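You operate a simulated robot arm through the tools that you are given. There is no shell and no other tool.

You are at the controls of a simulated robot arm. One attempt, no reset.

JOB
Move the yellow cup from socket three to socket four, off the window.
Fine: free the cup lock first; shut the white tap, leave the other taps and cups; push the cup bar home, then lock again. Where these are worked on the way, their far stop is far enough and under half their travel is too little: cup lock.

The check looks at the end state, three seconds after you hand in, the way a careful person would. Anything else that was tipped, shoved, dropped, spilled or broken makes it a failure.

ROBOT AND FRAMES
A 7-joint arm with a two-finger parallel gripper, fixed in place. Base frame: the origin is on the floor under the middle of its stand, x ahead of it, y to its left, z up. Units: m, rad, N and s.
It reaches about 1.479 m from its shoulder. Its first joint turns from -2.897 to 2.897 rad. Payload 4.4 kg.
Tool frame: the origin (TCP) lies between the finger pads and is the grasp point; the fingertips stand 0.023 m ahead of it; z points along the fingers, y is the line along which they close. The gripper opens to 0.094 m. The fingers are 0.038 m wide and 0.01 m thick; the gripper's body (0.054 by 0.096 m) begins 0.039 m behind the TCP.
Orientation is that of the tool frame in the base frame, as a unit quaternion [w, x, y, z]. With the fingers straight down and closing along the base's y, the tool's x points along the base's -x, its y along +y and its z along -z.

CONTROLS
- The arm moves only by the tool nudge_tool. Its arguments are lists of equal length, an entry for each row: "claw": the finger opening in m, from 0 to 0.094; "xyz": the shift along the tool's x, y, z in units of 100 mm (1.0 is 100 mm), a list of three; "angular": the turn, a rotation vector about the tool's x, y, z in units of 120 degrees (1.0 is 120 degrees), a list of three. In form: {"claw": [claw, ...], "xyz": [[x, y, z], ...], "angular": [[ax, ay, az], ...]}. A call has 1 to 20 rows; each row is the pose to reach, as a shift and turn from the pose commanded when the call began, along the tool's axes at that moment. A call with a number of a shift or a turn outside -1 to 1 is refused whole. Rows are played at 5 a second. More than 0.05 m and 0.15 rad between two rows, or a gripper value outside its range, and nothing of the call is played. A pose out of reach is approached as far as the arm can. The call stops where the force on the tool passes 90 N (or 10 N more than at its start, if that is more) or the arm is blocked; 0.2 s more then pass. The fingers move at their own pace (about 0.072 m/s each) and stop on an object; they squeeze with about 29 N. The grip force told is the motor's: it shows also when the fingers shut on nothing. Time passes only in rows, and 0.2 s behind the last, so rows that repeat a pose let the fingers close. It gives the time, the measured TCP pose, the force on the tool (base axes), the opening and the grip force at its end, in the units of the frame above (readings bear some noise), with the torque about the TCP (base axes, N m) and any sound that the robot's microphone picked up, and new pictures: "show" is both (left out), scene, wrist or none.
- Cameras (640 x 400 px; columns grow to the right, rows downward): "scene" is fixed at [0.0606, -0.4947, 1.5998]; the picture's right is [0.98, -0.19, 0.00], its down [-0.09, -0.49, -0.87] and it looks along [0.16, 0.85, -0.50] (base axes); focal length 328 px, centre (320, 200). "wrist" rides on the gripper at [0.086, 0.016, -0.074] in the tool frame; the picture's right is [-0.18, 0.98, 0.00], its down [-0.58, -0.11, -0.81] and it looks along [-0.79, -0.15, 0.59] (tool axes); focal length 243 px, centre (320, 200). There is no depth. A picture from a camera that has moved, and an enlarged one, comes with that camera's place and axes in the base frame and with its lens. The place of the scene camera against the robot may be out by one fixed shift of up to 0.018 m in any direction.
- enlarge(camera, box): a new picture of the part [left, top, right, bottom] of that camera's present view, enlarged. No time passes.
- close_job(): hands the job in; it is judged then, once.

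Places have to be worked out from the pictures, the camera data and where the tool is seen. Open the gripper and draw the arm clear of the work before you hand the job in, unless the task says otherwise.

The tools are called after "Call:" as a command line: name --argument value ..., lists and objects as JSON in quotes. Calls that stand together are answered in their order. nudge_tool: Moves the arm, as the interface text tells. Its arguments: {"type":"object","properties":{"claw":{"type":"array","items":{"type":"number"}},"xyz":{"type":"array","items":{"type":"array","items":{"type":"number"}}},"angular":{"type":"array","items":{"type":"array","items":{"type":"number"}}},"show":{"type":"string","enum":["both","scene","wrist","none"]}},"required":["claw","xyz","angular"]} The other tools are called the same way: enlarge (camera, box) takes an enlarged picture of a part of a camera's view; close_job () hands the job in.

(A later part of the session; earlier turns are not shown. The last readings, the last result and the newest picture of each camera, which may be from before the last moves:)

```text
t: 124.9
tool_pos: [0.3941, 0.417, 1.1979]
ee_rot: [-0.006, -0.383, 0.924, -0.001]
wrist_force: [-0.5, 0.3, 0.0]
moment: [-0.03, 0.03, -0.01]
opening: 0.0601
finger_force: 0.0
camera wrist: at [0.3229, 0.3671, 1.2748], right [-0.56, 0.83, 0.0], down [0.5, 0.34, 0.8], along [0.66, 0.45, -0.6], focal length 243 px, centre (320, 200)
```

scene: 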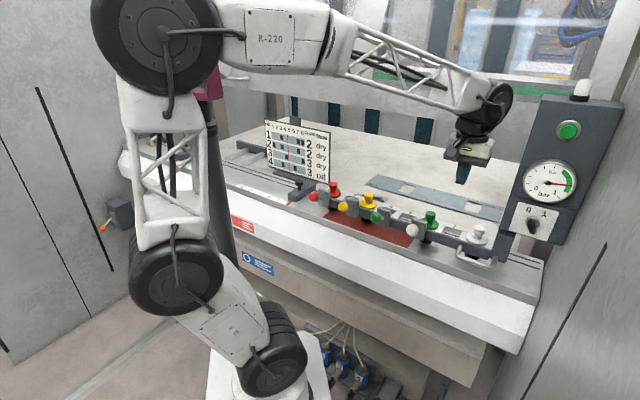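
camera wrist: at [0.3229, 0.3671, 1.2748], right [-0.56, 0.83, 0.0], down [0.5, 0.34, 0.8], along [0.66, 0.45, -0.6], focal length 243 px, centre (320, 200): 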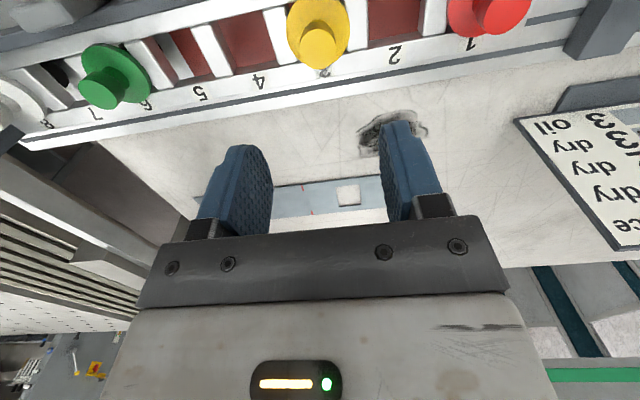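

Call:
nudge_tool --claw '[0.06, 0.06, 0.06, 0.06]' --xyz '[[0, 0, 0.35], [0, 0, 0.7], [0, 0, 1.0], [0, 0, 1.0]]' --angular '[[0, 0, 0], [0, 0, 0], [0, 0, 0], [0, 0, 0]]' --show "wrist"

Call:
enlarge --camera "wrist" --box '[230, 20, 410, 140]'

```text
t: 125.9
tool_pos: [0.3937, 0.4171, 1.0985]
ee_rot: [-0.006, -0.382, 0.924, 0.0]
wrist_force: [0.1, -0.8, -0.1]
moment: [0.04, 0.02, -0.01]
opening: 0.0599
finger_force: 0.0
camera wrist: at [0.3218, 0.3661, 1.1743], right [-0.56, 0.83, 0.0], down [0.5, 0.34, 0.8], along [0.66, 0.45, -0.6], focal length 243 px, centre (320, 200)
```

wrist: 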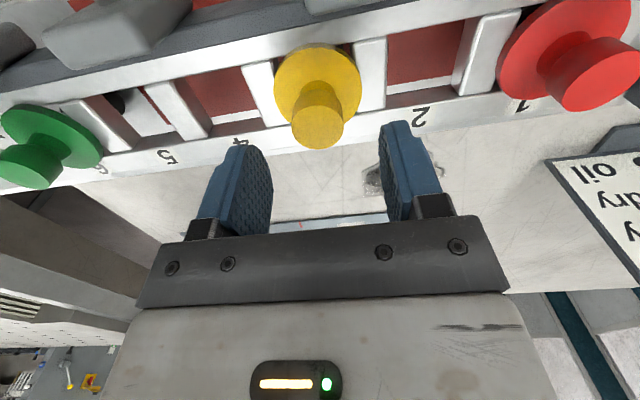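

```text
3.33 times, centred on (320, 80) of wrist
camera zoom: at [0.3218, 0.3661, 1.1743], right [-0.56, 0.83, 0.0], down [0.5, 0.34, 0.8], along [0.66, 0.45, -0.6], focal length 809 px, centre (320, 600)
```

zoom: 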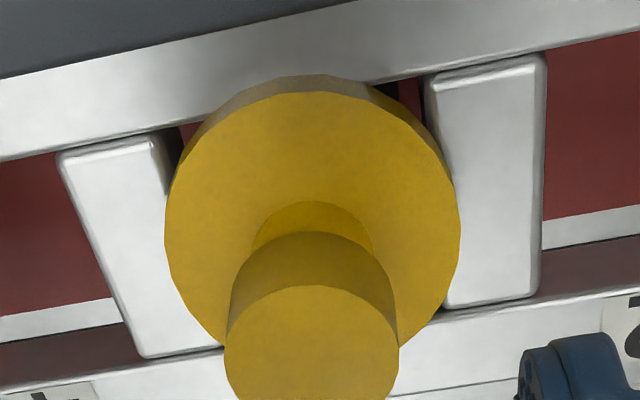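

Slightly off; I shift ~2 mm and descend to grip height (z≈1.0515), then close and test-lift again.

Call:
nudge_tool --claw '[0.06, 0.06, 0.045, 0.045]' --xyz '[[-0.02, -0.015, 0.2], [-0.02, -0.015, 0.47], [-0.02, -0.015, 0.47], [-0.02, -0.015, 0.47]]' --angular '[[0, 0, 0], [0, 0, 0], [0, 0, 0], [0, 0, 0]]' --show "none"

Call:
nudge_tool --claw '[0.03, 0.0, 0.0, 0.0]' --xyz '[[0, 0, 0], [0, 0, 0], [0, 0, 0], [0, 0, 0]]' --angular '[[0, 0, 0], [0, 0, 0], [0, 0, 0], [0, 0, 0]]' --show "none"

Call:
nudge_tool --claw '[0.0, 0.0]' --xyz '[[0, 0, -0.01], [0, 0, -0.025]]' --angular '[[0, 0, 0], [0, 0, 0]]' --show "wrist"

```text
t: 126.9
tool_pos: [0.3954, 0.4172, 1.0525]
ee_rot: [-0.005, -0.383, 0.924, 0.0]
wrist_force: [-0.1, 0.7, 0.1]
moment: [0.01, -0.03, -0.01]
opening: 0.0454
finger_force: 0.0
```

```text
t: 127.9
tool_pos: [0.3953, 0.4179, 1.0527]
ee_rot: [-0.005, -0.383, 0.924, 0.0]
wrist_force: [0.4, -1.2, -0.8]
moment: [-0.05, -0.02, -0.02]
opening: 0.0289
finger_force: 29.5
```

```text
t: 128.5
tool_pos: [0.3944, 0.4166, 1.0547]
ee_rot: [-0.005, -0.382, 0.924, 0.0]
wrist_force: [0.1, -0.3, -0.5]
moment: [0.01, 0.01, 0.0]
opening: 0.0286
finger_force: 28.8
camera wrist: at [0.3233, 0.3663, 1.1301], right [-0.56, 0.83, 0.0], down [0.5, 0.34, 0.8], along [0.66, 0.45, -0.6], focal length 243 px, centre (320, 200)
```

wrist: 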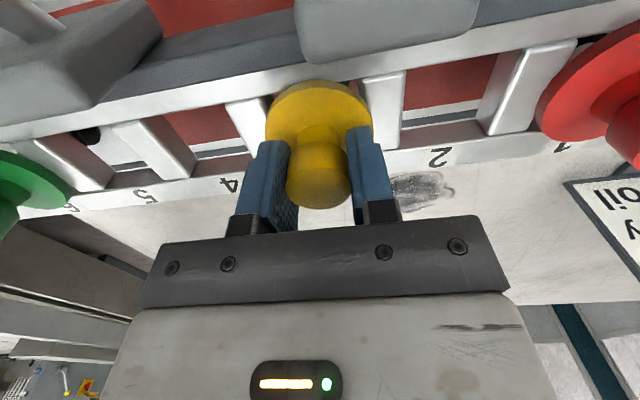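

The cup lifted 2 mm with no resistance — the 0/1 handle is indeed the cup lock and it is now free. I lift the yellow cup straight up 90 mm slowly.

Call:
nudge_tool --claw '[0, 0, 0, 0, 0, 0, 0]' --xyz '[[0, 0, -0.1], [0, 0, -0.25], [0, 0, -0.4], [0, 0, -0.55], [0, 0, -0.7], [0, 0, -0.88], [0, 0, -0.88]]' --angular '[[0, 0, 0], [0, 0, 0], [0, 0, 0], [0, 0, 0], [0, 0, 0], [0, 0, 0], [0, 0, 0]]' --show "both"

Call:
enlarge --camera "scene" --box '[320, 150, 420, 240]'

```text
t: 130.1
tool_pos: [0.3959, 0.4158, 1.1419]
ee_rot: [-0.005, -0.383, 0.924, 0.0]
wrist_force: [0.0, -0.4, -0.5]
moment: [0.0, 0.02, -0.02]
opening: 0.0289
finger_force: 28.7
camera wrist: at [0.3244, 0.3657, 1.2176], right [-0.56, 0.83, 0.0], down [0.5, 0.34, 0.8], along [0.66, 0.45, -0.6], focal length 243 px, centre (320, 200)
```

scene: 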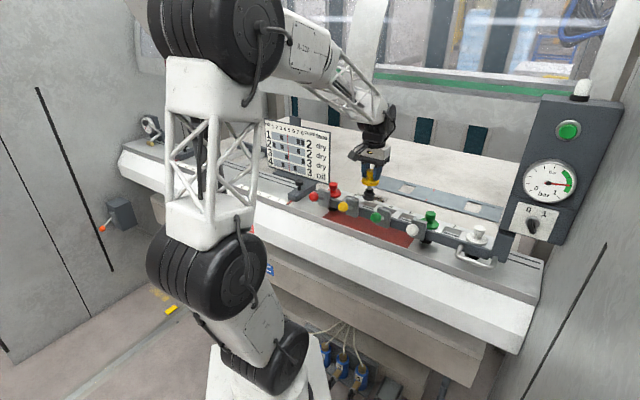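
wrist: 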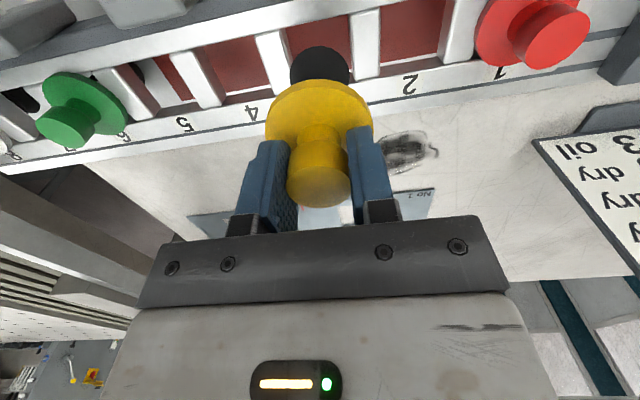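

```text
4.44 times, centred on (370, 195) of scene
camera zoom: at [0.0606, -0.4947, 1.5998], right [0.98, -0.19, 0.0], down [-0.09, -0.49, -0.87], along [0.16, 0.85, -0.5], focal length 1457 px, centre (98, 222)
```

zoom: 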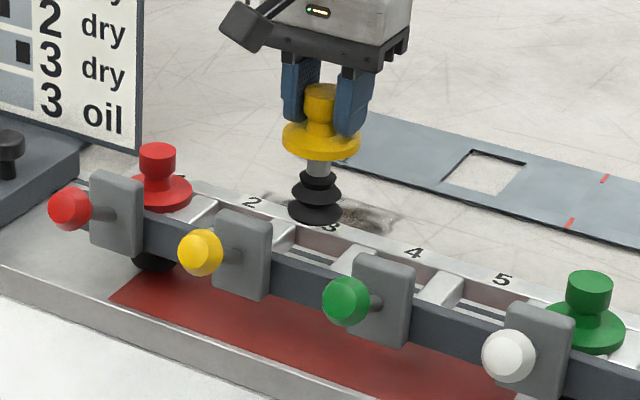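

The cup hangs clear (bellows bottom ≈3 cm above the bar). I carry it 70 mm toward socket 4 (−S).

Call:
nudge_tool --claw '[0, 0, 0, 0, 0]' --xyz '[[0, -0.2, 0], [0, -0.4, 0], [0, -0.6, 0], [0, -0.7, 0], [0, -0.7, 0]]' --angular '[[0, 0, 0], [0, 0, 0], [0, 0, 0], [0, 0, 0], [0, 0, 0]]' --show "both"

Call:
enlarge --camera "wrist" --box '[220, 0, 420, 130]'

Call:
enlarge --camera "scene" --box '[340, 160, 430, 240]'

```text
t: 131.3
tool_pos: [0.4457, 0.3668, 1.1405]
ee_rot: [-0.005, -0.383, 0.924, -0.001]
wrist_force: [0.3, 0.0, -1.4]
moment: [0.02, 0.03, 0.0]
opening: 0.0288
finger_force: 29.1
camera wrist: at [0.3742, 0.3168, 1.2168], right [-0.57, 0.82, 0.0], down [0.5, 0.34, 0.8], along [0.66, 0.45, -0.6], focal length 243 px, centre (320, 200)
```

scene: 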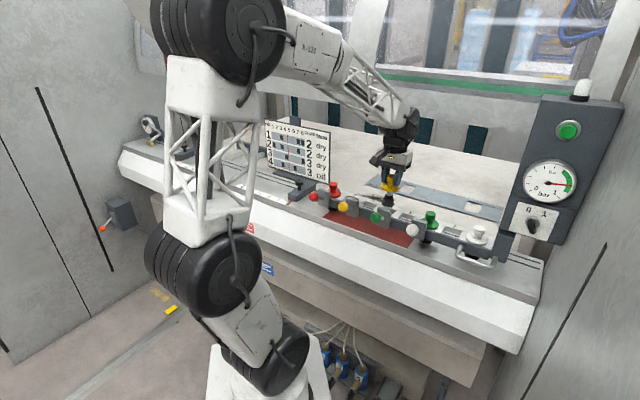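
wrist: 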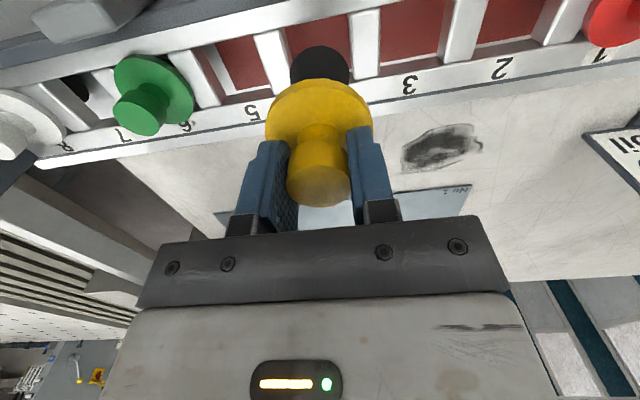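

```text
3.08 times, centred on (320, 65) of wrist
camera zoom: at [0.3742, 0.3168, 1.2168], right [-0.57, 0.82, 0.0], down [0.5, 0.34, 0.8], along [0.66, 0.45, -0.6], focal length 746 px, centre (320, 615)
```

zoom: 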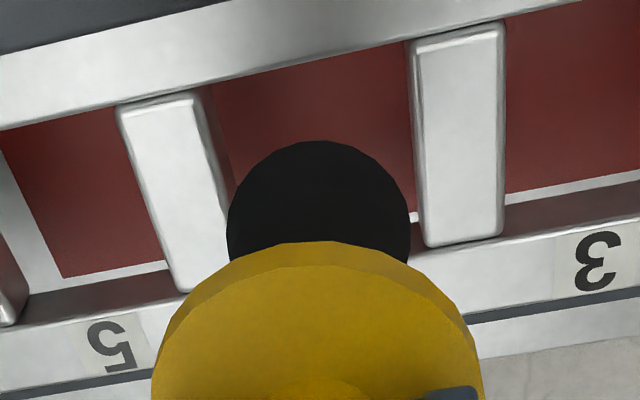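

```text
5.00 times, centred on (385, 200) of scene
camera zoom: at [0.0606, -0.4947, 1.5998], right [0.98, -0.19, 0.0], down [-0.09, -0.49, -0.87], along [0.16, 0.85, -0.5], focal length 1639 px, centre (-5, 200)
```

zoom: 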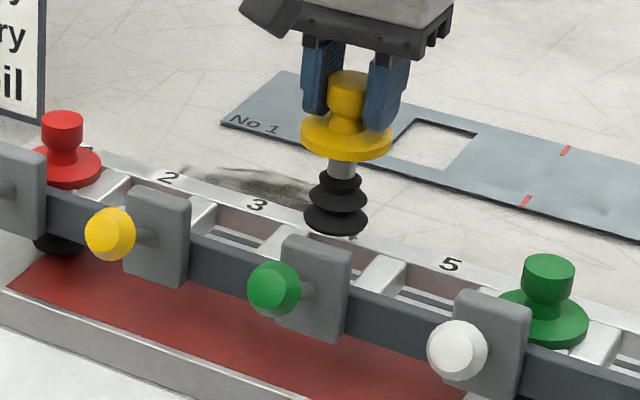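

The view relative to the separators matches the one over socket 3, so the pitch is right. I lower the cup into socket 4 gently, watching the force.

Call:
nudge_tool --claw '[0, 0, 0, 0, 0]' --xyz '[[0, 0, 0.12], [0, 0, 0.24], [0, 0, 0.36], [0, 0, 0.48], [0, 0, 0.6]]' --angular '[[0, 0, 0], [0, 0, 0], [0, 0, 0], [0, 0, 0], [0, 0, 0]]' --show "both"

Call:
enlarge --camera "wrist" --box '[220, 30, 420, 160]'

Call:
enlarge --camera "scene" --box '[340, 170, 430, 240]'

```text
t: 132.5
tool_pos: [0.4449, 0.369, 1.0816]
ee_rot: [-0.005, -0.382, 0.924, 0.0]
wrist_force: [-0.2, 0.2, -0.5]
moment: [-0.01, 0.02, 0.0]
opening: 0.0288
finger_force: 29.4
camera wrist: at [0.3731, 0.3185, 1.1574], right [-0.56, 0.83, 0.0], down [0.5, 0.34, 0.8], along [0.66, 0.45, -0.6], focal length 243 px, centre (320, 200)
```

scene: 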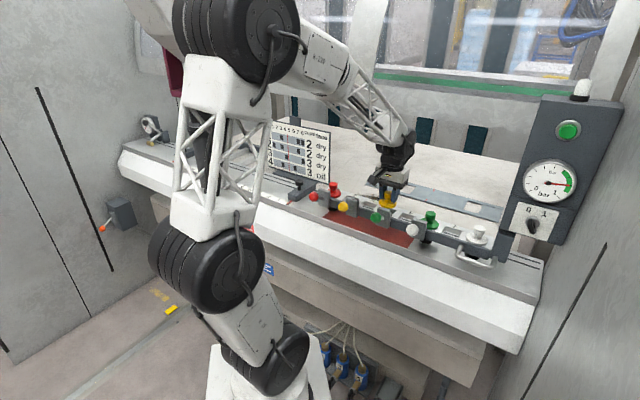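
wrist: 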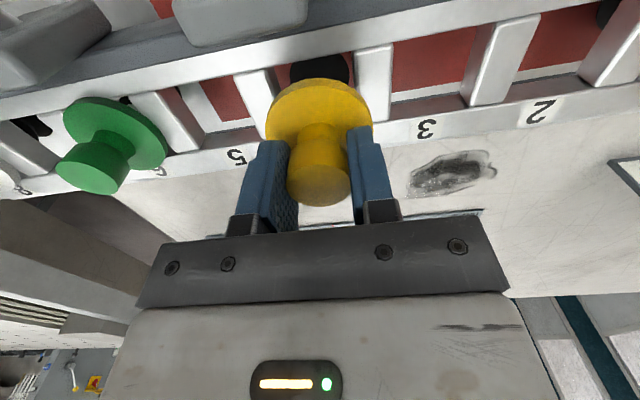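

```text
3.08 times, centred on (320, 95) of wrist
camera zoom: at [0.3731, 0.3185, 1.1574], right [-0.56, 0.83, 0.0], down [0.5, 0.34, 0.8], along [0.66, 0.45, -0.6], focal length 746 px, centre (320, 523)
```

zoom: 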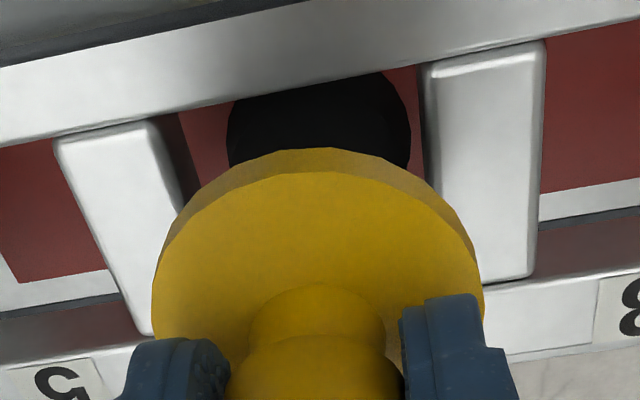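

```text
5.71 times, centred on (385, 205) of scene
camera zoom: at [0.0606, -0.4947, 1.5998], right [0.98, -0.19, 0.0], down [-0.09, -0.49, -0.87], along [0.16, 0.85, -0.5], focal length 1874 px, centre (-51, 171)
```

zoom: 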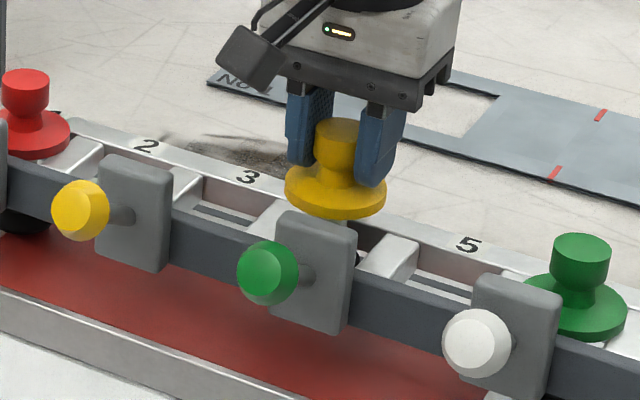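

No contact forces. I continue down the remaining ~29 mm.

Call:
nudge_tool --claw '[0, 0, 0, 0]' --xyz '[[0, 0, 0.1], [0, 0, 0.18], [0, 0, 0.25], [0, 0, 0.28]]' --angular '[[0, 0, 0], [0, 0, 0], [0, 0, 0], [0, 0, 0]]' --show "both"

Call:
enlarge --camera "scene" --box '[340, 170, 430, 240]'

```text
t: 133.5
tool_pos: [0.4449, 0.3657, 1.0532]
ee_rot: [-0.005, -0.383, 0.924, 0.0]
wrist_force: [-0.6, -1.2, 10.0]
moment: [-0.26, 0.06, -0.04]
opening: 0.0289
finger_force: 29.4
camera wrist: at [0.3739, 0.3164, 1.1299], right [-0.56, 0.83, 0.0], down [0.5, 0.34, 0.8], along [0.66, 0.45, -0.6], focal length 243 px, centre (320, 200)
```

scene: 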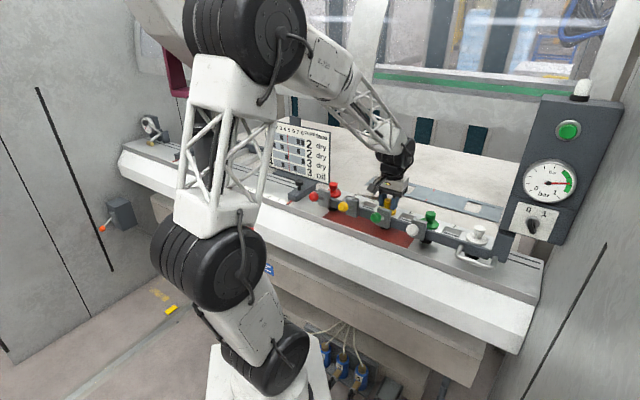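
wrist: 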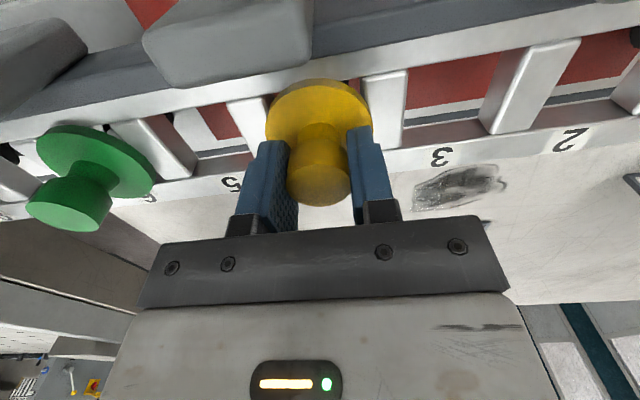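

```text
5.71 times, centred on (385, 205) of scene
camera zoom: at [0.0606, -0.4947, 1.5998], right [0.98, -0.19, 0.0], down [-0.09, -0.49, -0.87], along [0.16, 0.85, -0.5], focal length 1874 px, centre (-51, 171)
```

zoom: 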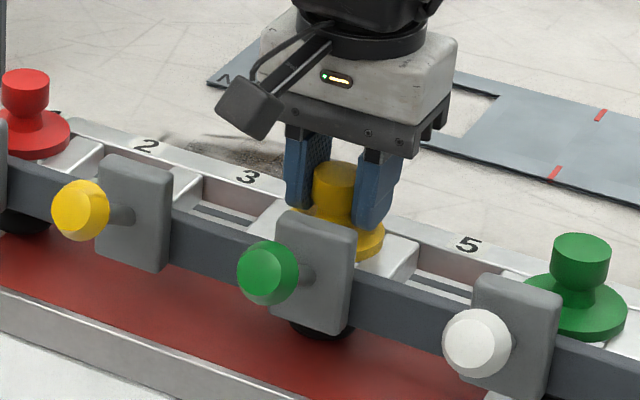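

The cup is seated (10 N contact at the same height as before). I open the fingers and rise straight up.

Call:
nudge_tool --claw '[0.04, 0.06, 0.06]' --xyz '[[0, 0, 0], [0, 0, 0], [0, 0, 0]]' --angular '[[0, 0, 0], [0, 0, 0], [0, 0, 0]]' --show "none"

Call:
nudge_tool --claw '[0.06, 0.06, 0.06, 0.06]' --xyz '[[0, 0, -0.3], [0, 0, -0.65], [0, 0, -1.0], [0, 0, -1.0]]' --angular '[[0, 0, 0], [0, 0, 0], [0, 0, 0], [0, 0, 0]]' --show "both"

Call:
enlarge --camera "scene" --box '[310, 170, 430, 250]'

Call:
enlarge --camera "wrist" --box '[220, 0, 420, 120]'

```text
t: 134.3
tool_pos: [0.4457, 0.3663, 1.0534]
ee_rot: [-0.006, -0.383, 0.924, -0.001]
wrist_force: [-0.4, -0.2, -0.1]
moment: [0.03, 0.0, 0.01]
opening: 0.0599
finger_force: 0.1
```

```text
t: 135.3
tool_pos: [0.4453, 0.3667, 1.1531]
ee_rot: [-0.006, -0.383, 0.924, 0.0]
wrist_force: [-0.3, -0.4, 0.6]
moment: [-0.01, -0.03, -0.01]
opening: 0.0598
finger_force: 0.0
camera wrist: at [0.3746, 0.3161, 1.23], right [-0.56, 0.83, 0.0], down [0.5, 0.34, 0.8], along [0.66, 0.45, -0.6], focal length 243 px, centre (320, 200)
```

scene: 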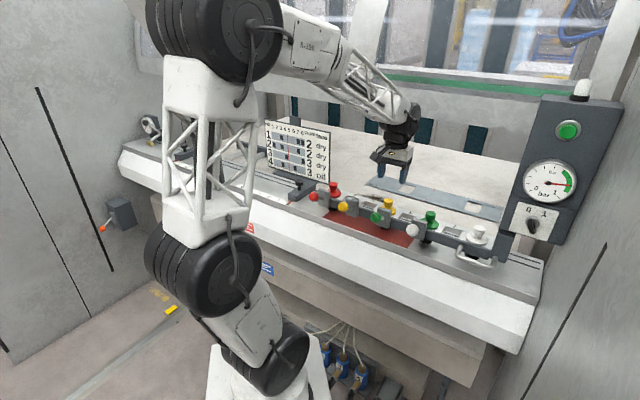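
wrist: 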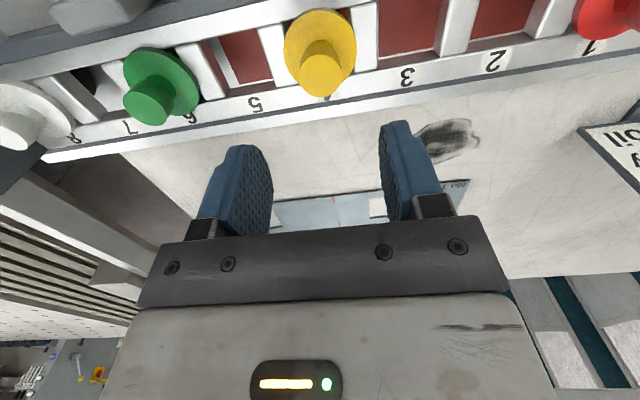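

```text
5.00 times, centred on (370, 210) of scene
camera zoom: at [0.0606, -0.4947, 1.5998], right [0.98, -0.19, 0.0], down [-0.09, -0.49, -0.87], along [0.16, 0.85, -0.5], focal length 1639 px, centre (70, 150)
```

zoom: 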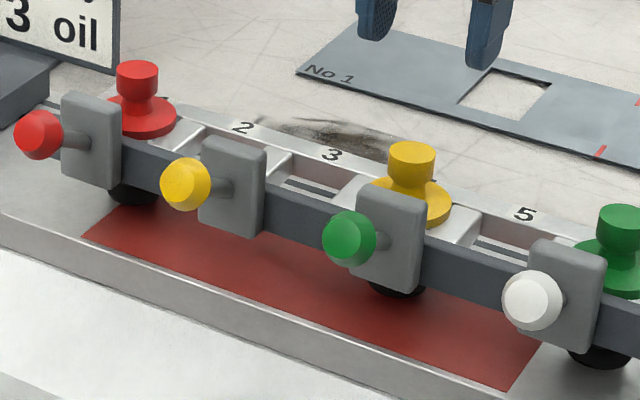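

```text
3.20 times, centred on (320, 60) of wrist
camera zoom: at [0.3746, 0.3161, 1.23], right [-0.56, 0.83, 0.0], down [0.5, 0.34, 0.8], along [0.66, 0.45, -0.6], focal length 776 px, centre (320, 648)
```

zoom: 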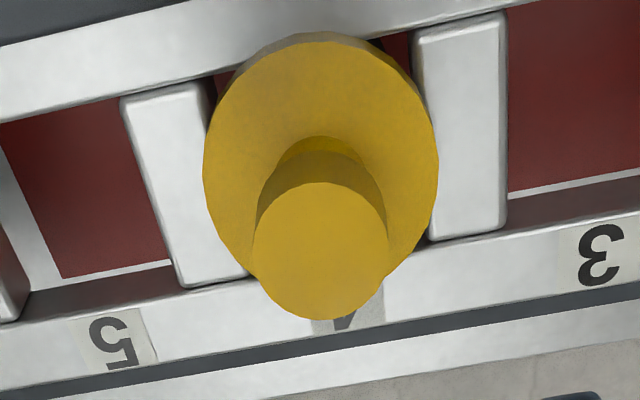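

Yellow is properly seated in socket 4. Next the white tap: I move over toward its ball (about N≈0.45, S≈-0.18) at a safe height for a precise look.

Call:
nudge_tool --claw '[0.03, 0.0, 0.0, 0.0]' --xyz '[[0.1, -0.1, -0.3], [0.35, -0.35, -0.5], [0.65, -0.62, -0.5], [0.65, -0.62, -0.5]]' --angular '[[0, 0, 0], [0, 0, 0], [0, 0, 0], [0, 0, 0]]' --show "none"

Call:
nudge_tool --claw '[0.0, 0.0, 0.0, 0.0]' --xyz '[[0.25, -0.2, 0], [0.5, -0.4, 0], [0.75, -0.62, 0], [0.75, -0.62, 0]]' --angular '[[0, 0, 0], [0, 0, 0], [0, 0, 0], [0, 0, 0]]' --show "both"

Call:
enlarge --camera "wrist" --box '[240, 0, 440, 130]'

```text
t: 136.3
tool_pos: [0.4416, 0.2781, 1.2048]
ee_rot: [-0.005, -0.382, 0.924, -0.001]
wrist_force: [-1.1, 0.2, -0.4]
moment: [0.01, -0.01, 0.01]
opening: 0.0
finger_force: 28.5
```

```text
t: 137.3
tool_pos: [0.4348, 0.181, 1.2056]
ee_rot: [-0.005, -0.383, 0.924, -0.001]
wrist_force: [-0.3, -0.6, 0.6]
moment: [0.01, -0.01, 0.02]
opening: 0.0001
finger_force: 28.9
camera wrist: at [0.3634, 0.1307, 1.2806], right [-0.56, 0.83, 0.0], down [0.5, 0.34, 0.8], along [0.66, 0.45, -0.6], focal length 243 px, centre (320, 200)
```

scene: 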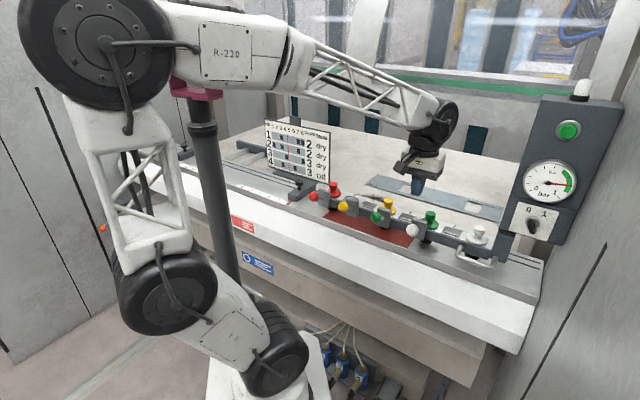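
wrist: 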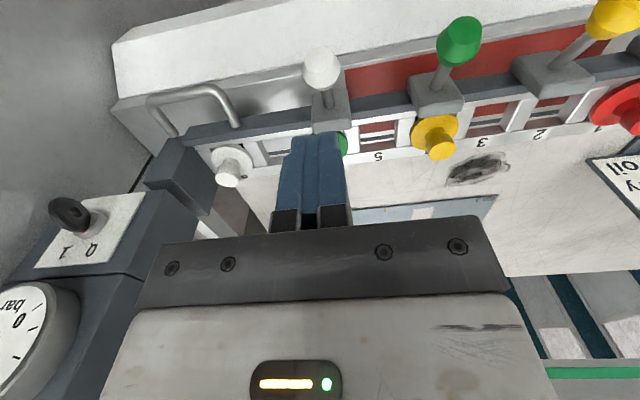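

```text
3.08 times, centred on (340, 65) of wrist
camera zoom: at [0.3634, 0.1307, 1.2806], right [-0.56, 0.83, 0.0], down [0.5, 0.34, 0.8], along [0.66, 0.45, -0.6], focal length 746 px, centre (258, 615)
```

zoom: 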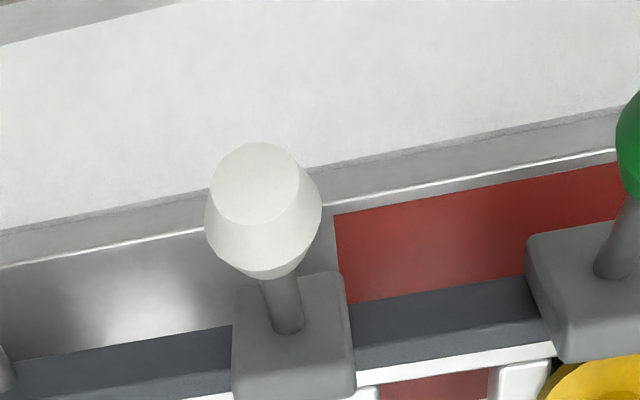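

The white tap's ball centre works out at about N≈0.455, S≈-0.182, z≈1.05, lever inclined upward ~20-25°. I tilt the hand 20° back and bring the closed tips just above the ball.

Call:
nudge_tool --claw '[0, 0, 0, 0]' --xyz '[[0, 0, 0], [0, 0, 0], [0, 0, 0], [0, 0, 0]]' --angular '[[0, -0.056, 0], [0, -0.112, 0], [0, -0.167, 0], [0, -0.167, 0]]' --show "none"

Call:
nudge_tool --claw '[0, 0, 0, 0]' --xyz '[[0.1, -0.01, 0.35], [0.2, -0.02, 0.7], [0.25, -0.025, 0.9], [0.25, -0.025, 0.9]]' --angular '[[0, 0, 0], [0, 0, 0], [0, 0, 0], [0, 0, 0]]' --show "both"

Call:
enlarge --camera "wrist" --box '[240, 40, 420, 180]'

Call:
enlarge --camera "scene" --box '[380, 180, 460, 250]'

```text
t: 138.3
tool_pos: [0.4345, 0.1823, 1.2038]
ee_rot: [0.155, -0.377, 0.911, 0.066]
wrist_force: [-0.6, 0.0, 0.4]
moment: [0.01, 0.01, 0.01]
opening: 0.0
finger_force: 29.1
```

```text
t: 139.3
tool_pos: [0.4408, 0.1854, 1.113]
ee_rot: [0.156, -0.376, 0.911, 0.066]
wrist_force: [0.0, 0.1, 0.3]
moment: [-0.02, -0.01, 0.03]
opening: 0.0003
finger_force: 28.6
camera wrist: at [0.3542, 0.1201, 1.1527], right [-0.57, 0.82, 0.06], down [0.28, 0.12, 0.95], along [0.77, 0.56, -0.29], focal length 243 px, centre (320, 200)
```

scene: 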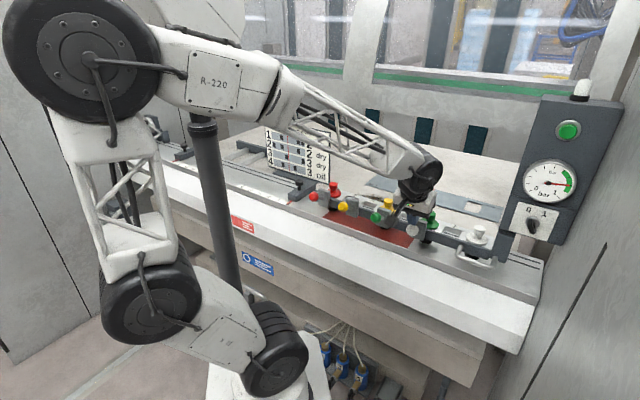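
wrist: 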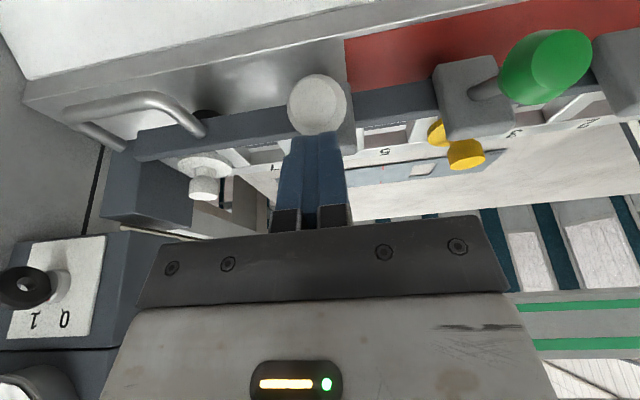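

```text
2.86 times, centred on (330, 110) of wrist
camera zoom: at [0.3542, 0.1201, 1.1527], right [-0.57, 0.82, 0.06], down [0.28, 0.12, 0.95], along [0.77, 0.56, -0.29], focal length 693 px, centre (291, 457)
```

zoom: 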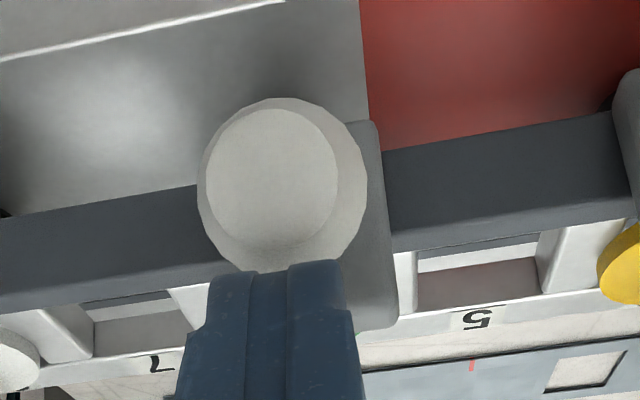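

```text
5.71 times, centred on (420, 215) of scene
camera zoom: at [0.0606, -0.4947, 1.5998], right [0.98, -0.19, 0.0], down [-0.09, -0.49, -0.87], along [0.16, 0.85, -0.5], focal length 1874 px, centre (-251, 114)
```

zoom: 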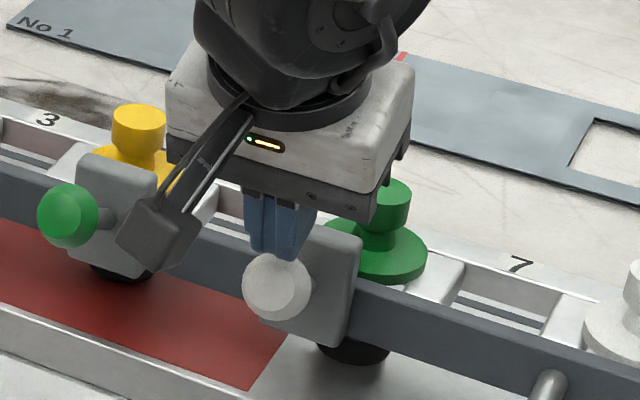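

The tips are right above the ball. I press straight down in small steps, watching force and motion.

Call:
nudge_tool --claw '[0, 0, 0, 0]' --xyz '[[0.034, 0, 0.094], [0.068, 0, 0.188], [0.086, 0, 0.235], [0.103, 0, 0.282]]' --angular '[[0, 0, 0], [0, 0, 0], [0, 0, 0], [0, 0, 0]]' --show "wrist"

Call:
enlarge --camera "scene" --box '[380, 180, 460, 250]'

```text
t: 140.3
tool_pos: [0.4406, 0.1846, 1.0811]
ee_rot: [0.156, -0.377, 0.911, 0.066]
wrist_force: [0.7, 0.3, 0.7]
moment: [0.0, -0.01, 0.03]
opening: 0.0
finger_force: 28.7
camera wrist: at [0.3543, 0.1195, 1.123], right [-0.57, 0.82, 0.06], down [0.28, 0.12, 0.95], along [0.77, 0.56, -0.29], focal length 243 px, centre (320, 200)
```

wrist: 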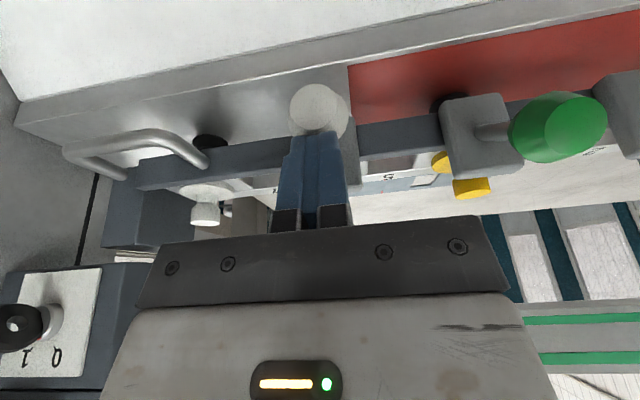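

```text
5.71 times, centred on (420, 215) of scene
camera zoom: at [0.0606, -0.4947, 1.5998], right [0.98, -0.19, 0.0], down [-0.09, -0.49, -0.87], along [0.16, 0.85, -0.5], focal length 1874 px, centre (-251, 114)
```

zoom: 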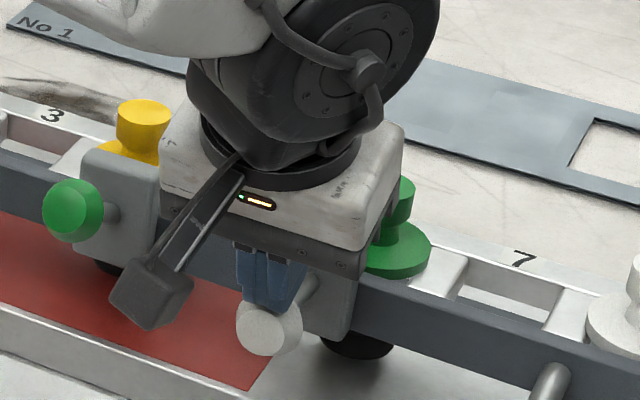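

The lever gives easily and is going down (the bar slid in a few mm too, harmless). I continue pressing toward the lower stop.

Call:
nudge_tool --claw '[0, 0, 0]' --xyz '[[0.034, 0, 0.094], [0.06, 0, 0.165], [0.086, 0, 0.235]]' --angular '[[0, 0, 0], [0, 0, 0], [0, 0, 0]]' --show "wrist"

Call:
enlarge --camera "scene" --box '[380, 180, 460, 250]'

```text
t: 141.1
tool_pos: [0.4395, 0.1825, 1.0564]
ee_rot: [0.155, -0.377, 0.911, 0.066]
wrist_force: [-0.8, 0.3, 0.0]
moment: [-0.01, -0.03, 0.06]
opening: 0.0
finger_force: 29.3
camera wrist: at [0.3544, 0.1182, 1.0984], right [-0.57, 0.82, 0.06], down [0.28, 0.12, 0.95], along [0.77, 0.56, -0.29], focal length 243 px, centre (320, 200)
```

wrist: 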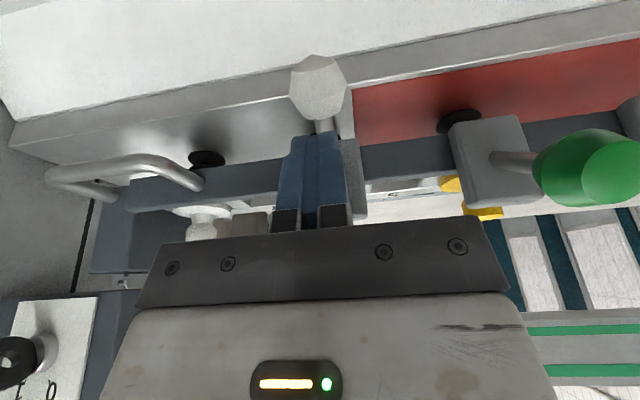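

```text
5.71 times, centred on (420, 215) of scene
camera zoom: at [0.0606, -0.4947, 1.5998], right [0.98, -0.19, 0.0], down [-0.09, -0.49, -0.87], along [0.16, 0.85, -0.5], focal length 1874 px, centre (-251, 114)
```

zoom: 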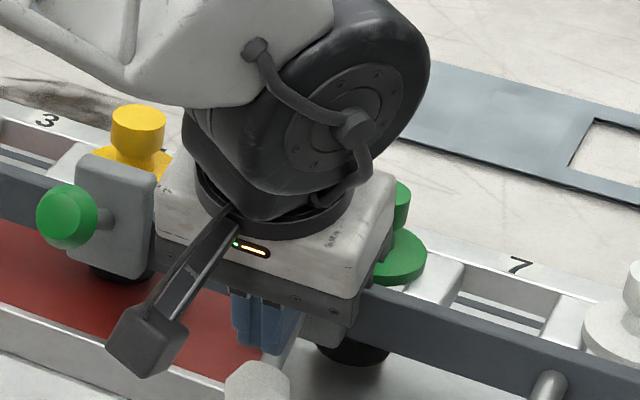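

The lever snapped over to its lower position by itself (no force on the tool now). I rise and back off to check it.

Call:
nudge_tool --claw '[0, 0, 0, 0]' --xyz '[[-0.1, 0, -0.282], [-0.2, 0, -0.564], [-0.34, 0, -0.94], [-0.34, 0, -0.94]]' --angular '[[0, 0, 0], [0, 0, 0], [0, 0, 0], [0, 0, 0]]' --show "both"

Call:
enlarge --camera "scene" --box '[340, 180, 460, 260]'

Call:
enlarge --camera "wrist" --box '[240, 0, 440, 130]'

```text
t: 142.1
tool_pos: [0.4423, 0.1832, 1.1574]
ee_rot: [0.156, -0.376, 0.911, 0.065]
wrist_force: [0.4, 0.6, -0.2]
moment: [-0.02, 0.0, 0.01]
opening: 0.0
finger_force: 29.4
camera wrist: at [0.3563, 0.119, 1.1996], right [-0.57, 0.82, 0.06], down [0.28, 0.12, 0.95], along [0.77, 0.56, -0.29], focal length 243 px, centre (320, 200)
```

scene: 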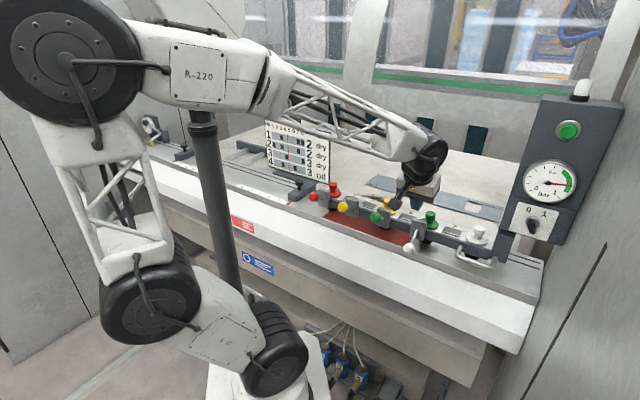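
wrist: 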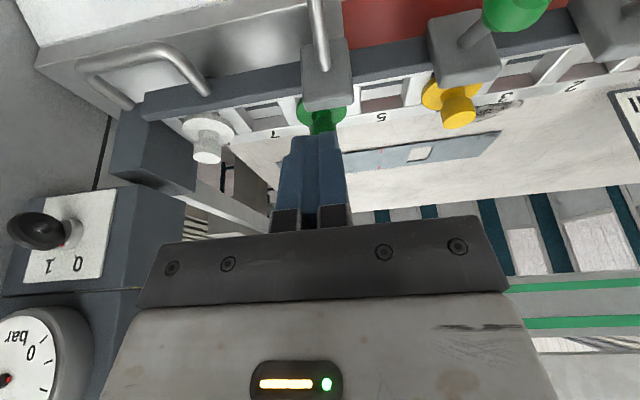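

```text
5.00 times, centred on (400, 220) of scene
camera zoom: at [0.0606, -0.4947, 1.5998], right [0.98, -0.19, 0.0], down [-0.09, -0.49, -0.87], along [0.16, 0.85, -0.5], focal length 1639 px, centre (-80, 100)
```

zoom: 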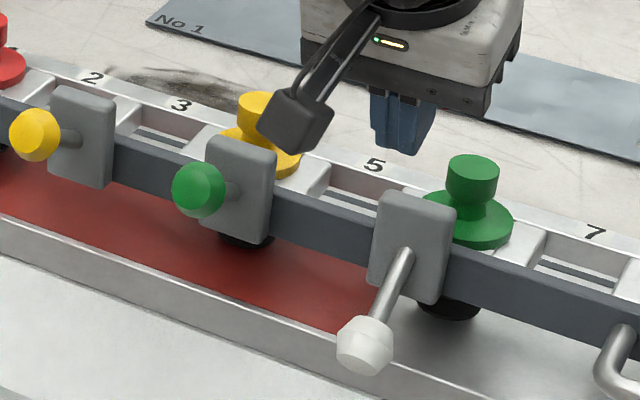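

```text
3.08 times, centred on (340, 65) of wrist
camera zoom: at [0.3563, 0.119, 1.1996], right [-0.57, 0.82, 0.06], down [0.28, 0.12, 0.95], along [0.77, 0.56, -0.29], focal length 746 px, centre (258, 615)
```

zoom: 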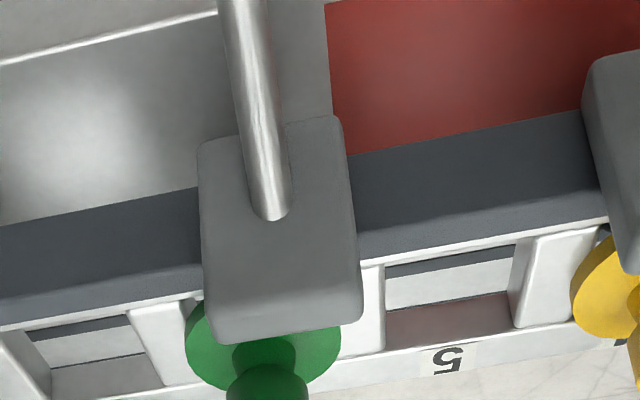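

The white lever now points down — shut; the other levers are unchanged. Next, pushing the bar home: I go to the free stretch of the bar's front between the white tap and the handle (S≈-0.257), still above it.

Call:
nudge_tool --claw '[0, 0, 0]' --xyz '[[0, -0.37, 0], [0, -0.74, 0], [0, -0.74, 0]]' --angular '[[0, 0, 0], [0, 0, 0], [0, 0, 0]]' --show "none"

Call:
nudge_tool --claw '[0, 0, 0, 0]' --xyz '[[0.08, 0, 0.28], [0.16, 0, 0.55], [0.2, 0, 0.7], [0.2, 0, 0.7]]' --angular '[[0, 0, 0], [0, 0, 0], [0, 0, 0], [0, 0, 0]]' --show "both"

Call:
enlarge --camera "wrist" --box '[180, 20, 460, 200]'

```text
t: 142.9
tool_pos: [0.4933, 0.1321, 1.1584]
ee_rot: [0.155, -0.377, 0.911, 0.067]
wrist_force: [1.0, 0.3, 0.1]
moment: [-0.02, 0.01, -0.03]
opening: 0.0
finger_force: 29.0
```

```text
t: 143.9
tool_pos: [0.4975, 0.1356, 1.0832]
ee_rot: [0.155, -0.377, 0.911, 0.066]
wrist_force: [0.4, 0.4, 1.0]
moment: [-0.04, 0.02, -0.02]
opening: 0.0
finger_force: 28.6
camera wrist: at [0.4123, 0.0711, 1.1252], right [-0.57, 0.82, 0.06], down [0.28, 0.12, 0.95], along [0.77, 0.56, -0.29], focal length 243 px, centre (320, 200)
```

scene: 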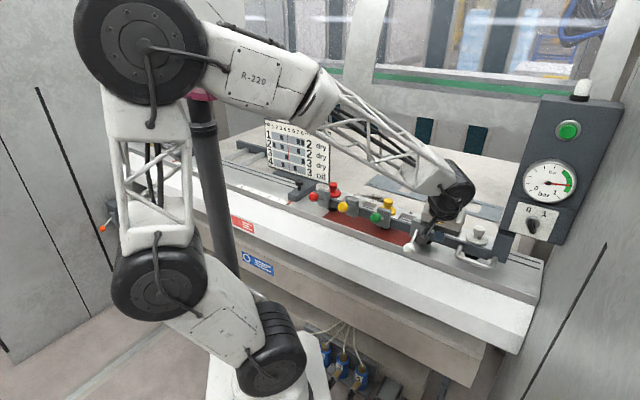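
wrist: 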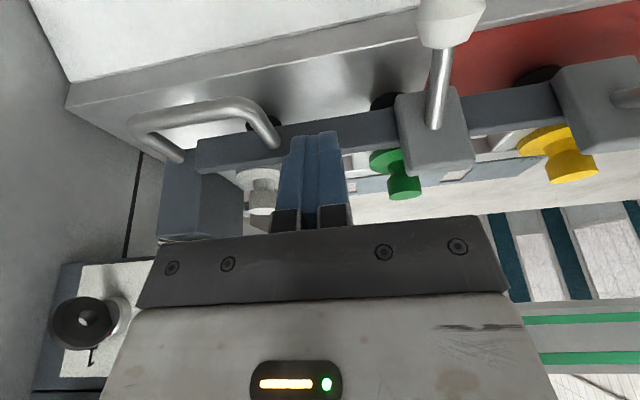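

```text
2.22 times, centred on (320, 110) of wrist
camera zoom: at [0.4123, 0.0711, 1.1252], right [-0.57, 0.82, 0.06], down [0.28, 0.12, 0.95], along [0.77, 0.56, -0.29], focal length 539 px, centre (320, 400)
```

zoom: 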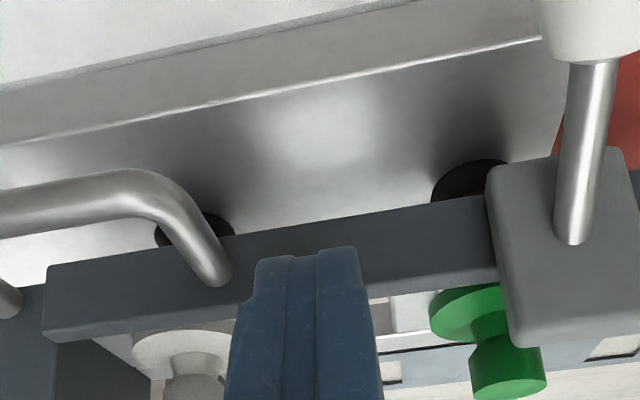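

Clear on both sides. I lower to bar height (tips ≈z 0.994), then approach the bar face.

Call:
nudge_tool --claw '[0, 0, 0]' --xyz '[[0.12, 0, 0.32], [0.233, 0, 0.64], [0.233, 0, 0.64]]' --angular '[[0, 0, 0], [0, 0, 0], [0, 0, 0]]' --show "none"

Call:
nudge_tool --claw '[0, 0, 0]' --xyz '[[-0.19, 0, 0.07], [-0.38, 0, 0.137], [-0.47, 0, 0.171]]' --angular '[[0, 0, 0], [0, 0, 0], [0, 0, 0]]' --show "both"

Call:
enlarge --camera "scene" --box '[400, 190, 520, 270]'

```text
t: 144.7
tool_pos: [0.4995, 0.1353, 1.0154]
ee_rot: [0.156, -0.378, 0.91, 0.068]
wrist_force: [0.7, 0.2, -0.7]
moment: [0.01, 0.01, -0.02]
opening: 0.0
finger_force: 29.4
```

```text
t: 145.5
tool_pos: [0.5324, 0.1702, 1.0143]
ee_rot: [0.155, -0.377, 0.911, 0.066]
wrist_force: [-4.2, -5.4, 2.8]
moment: [-0.09, -0.03, 0.0]
opening: 0.0001
finger_force: 28.8
camera wrist: at [0.4465, 0.1059, 1.0568], right [-0.57, 0.82, 0.06], down [0.28, 0.12, 0.95], along [0.77, 0.56, -0.3], focal length 243 px, centre (320, 200)
```

scene: 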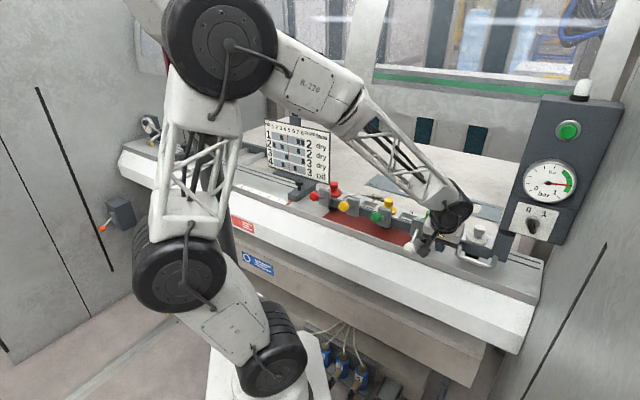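
wrist: 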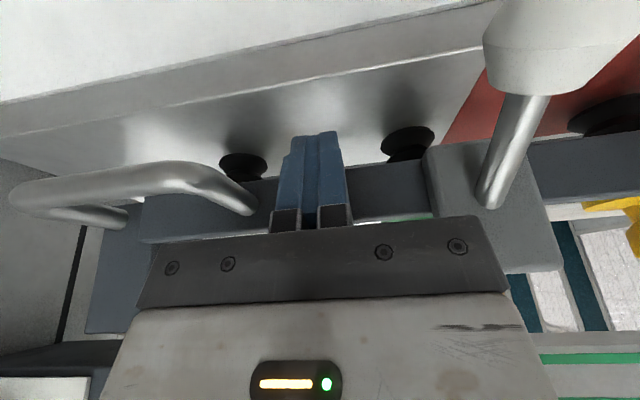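

```text
5.00 times, centred on (460, 230) of scene
camera zoom: at [0.0606, -0.4947, 1.5998], right [0.98, -0.19, 0.0], down [-0.09, -0.49, -0.87], along [0.16, 0.85, -0.5], focal length 1639 px, centre (-380, 50)
```

zoom: 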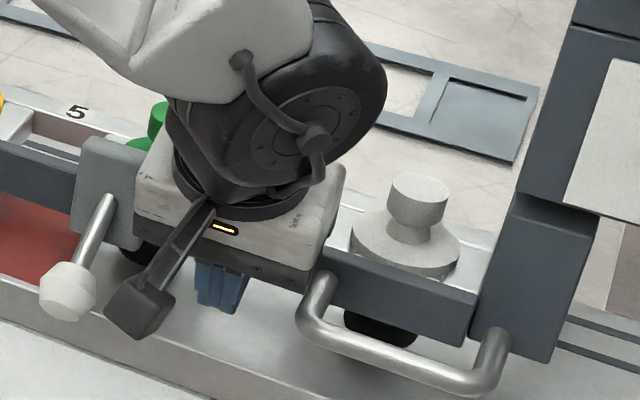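

In light contact with the bar face. I push it inward (+N) 5 cm in 1 cm steps, watching force.

Call:
nudge_tool --claw '[0, 0, 0, 0, 0]' --xyz '[[-0.094, 0, 0.034], [-0.188, 0, 0.068], [-0.282, 0, 0.103], [-0.376, 0, 0.137], [-0.47, 0, 0.171]]' --angular '[[0, 0, 0], [0, 0, 0], [0, 0, 0], [0, 0, 0], [0, 0, 0]]' --show "both"

Call:
enlarge --camera "scene" --box '[400, 190, 520, 270]'

```text
t: 146.7
tool_pos: [0.5666, 0.2053, 1.0135]
ee_rot: [0.155, -0.376, 0.911, 0.066]
wrist_force: [-0.6, 0.3, -0.1]
moment: [0.01, -0.02, -0.02]
opening: 0.0
finger_force: 28.6
camera wrist: at [0.4806, 0.1407, 1.0564], right [-0.57, 0.82, 0.06], down [0.28, 0.12, 0.95], along [0.77, 0.56, -0.29], focal length 243 px, centre (320, 200)
```

scene: 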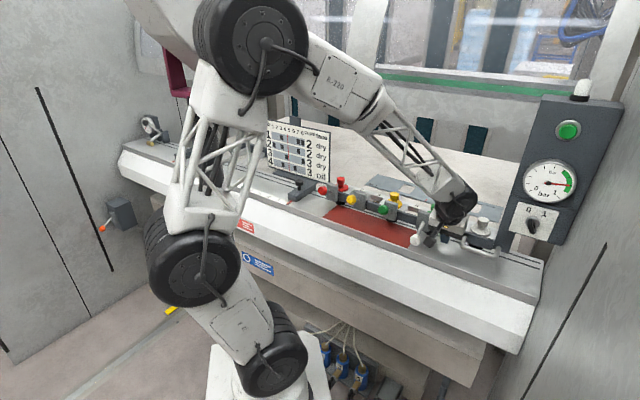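
wrist: 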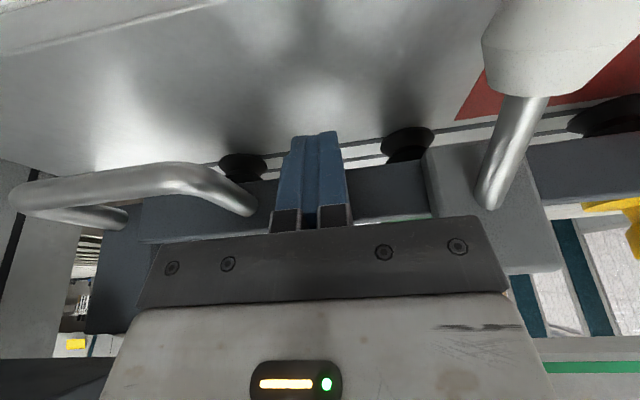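

```text
5.00 times, centred on (460, 230) of scene
camera zoom: at [0.0606, -0.4947, 1.5998], right [0.98, -0.19, 0.0], down [-0.09, -0.49, -0.87], along [0.16, 0.85, -0.5], focal length 1639 px, centre (-380, 50)
```

zoom: 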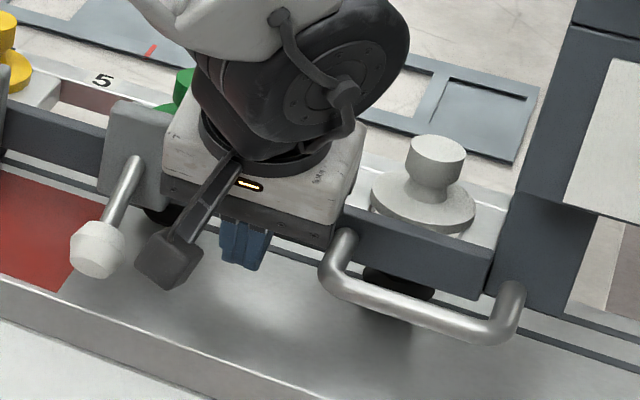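

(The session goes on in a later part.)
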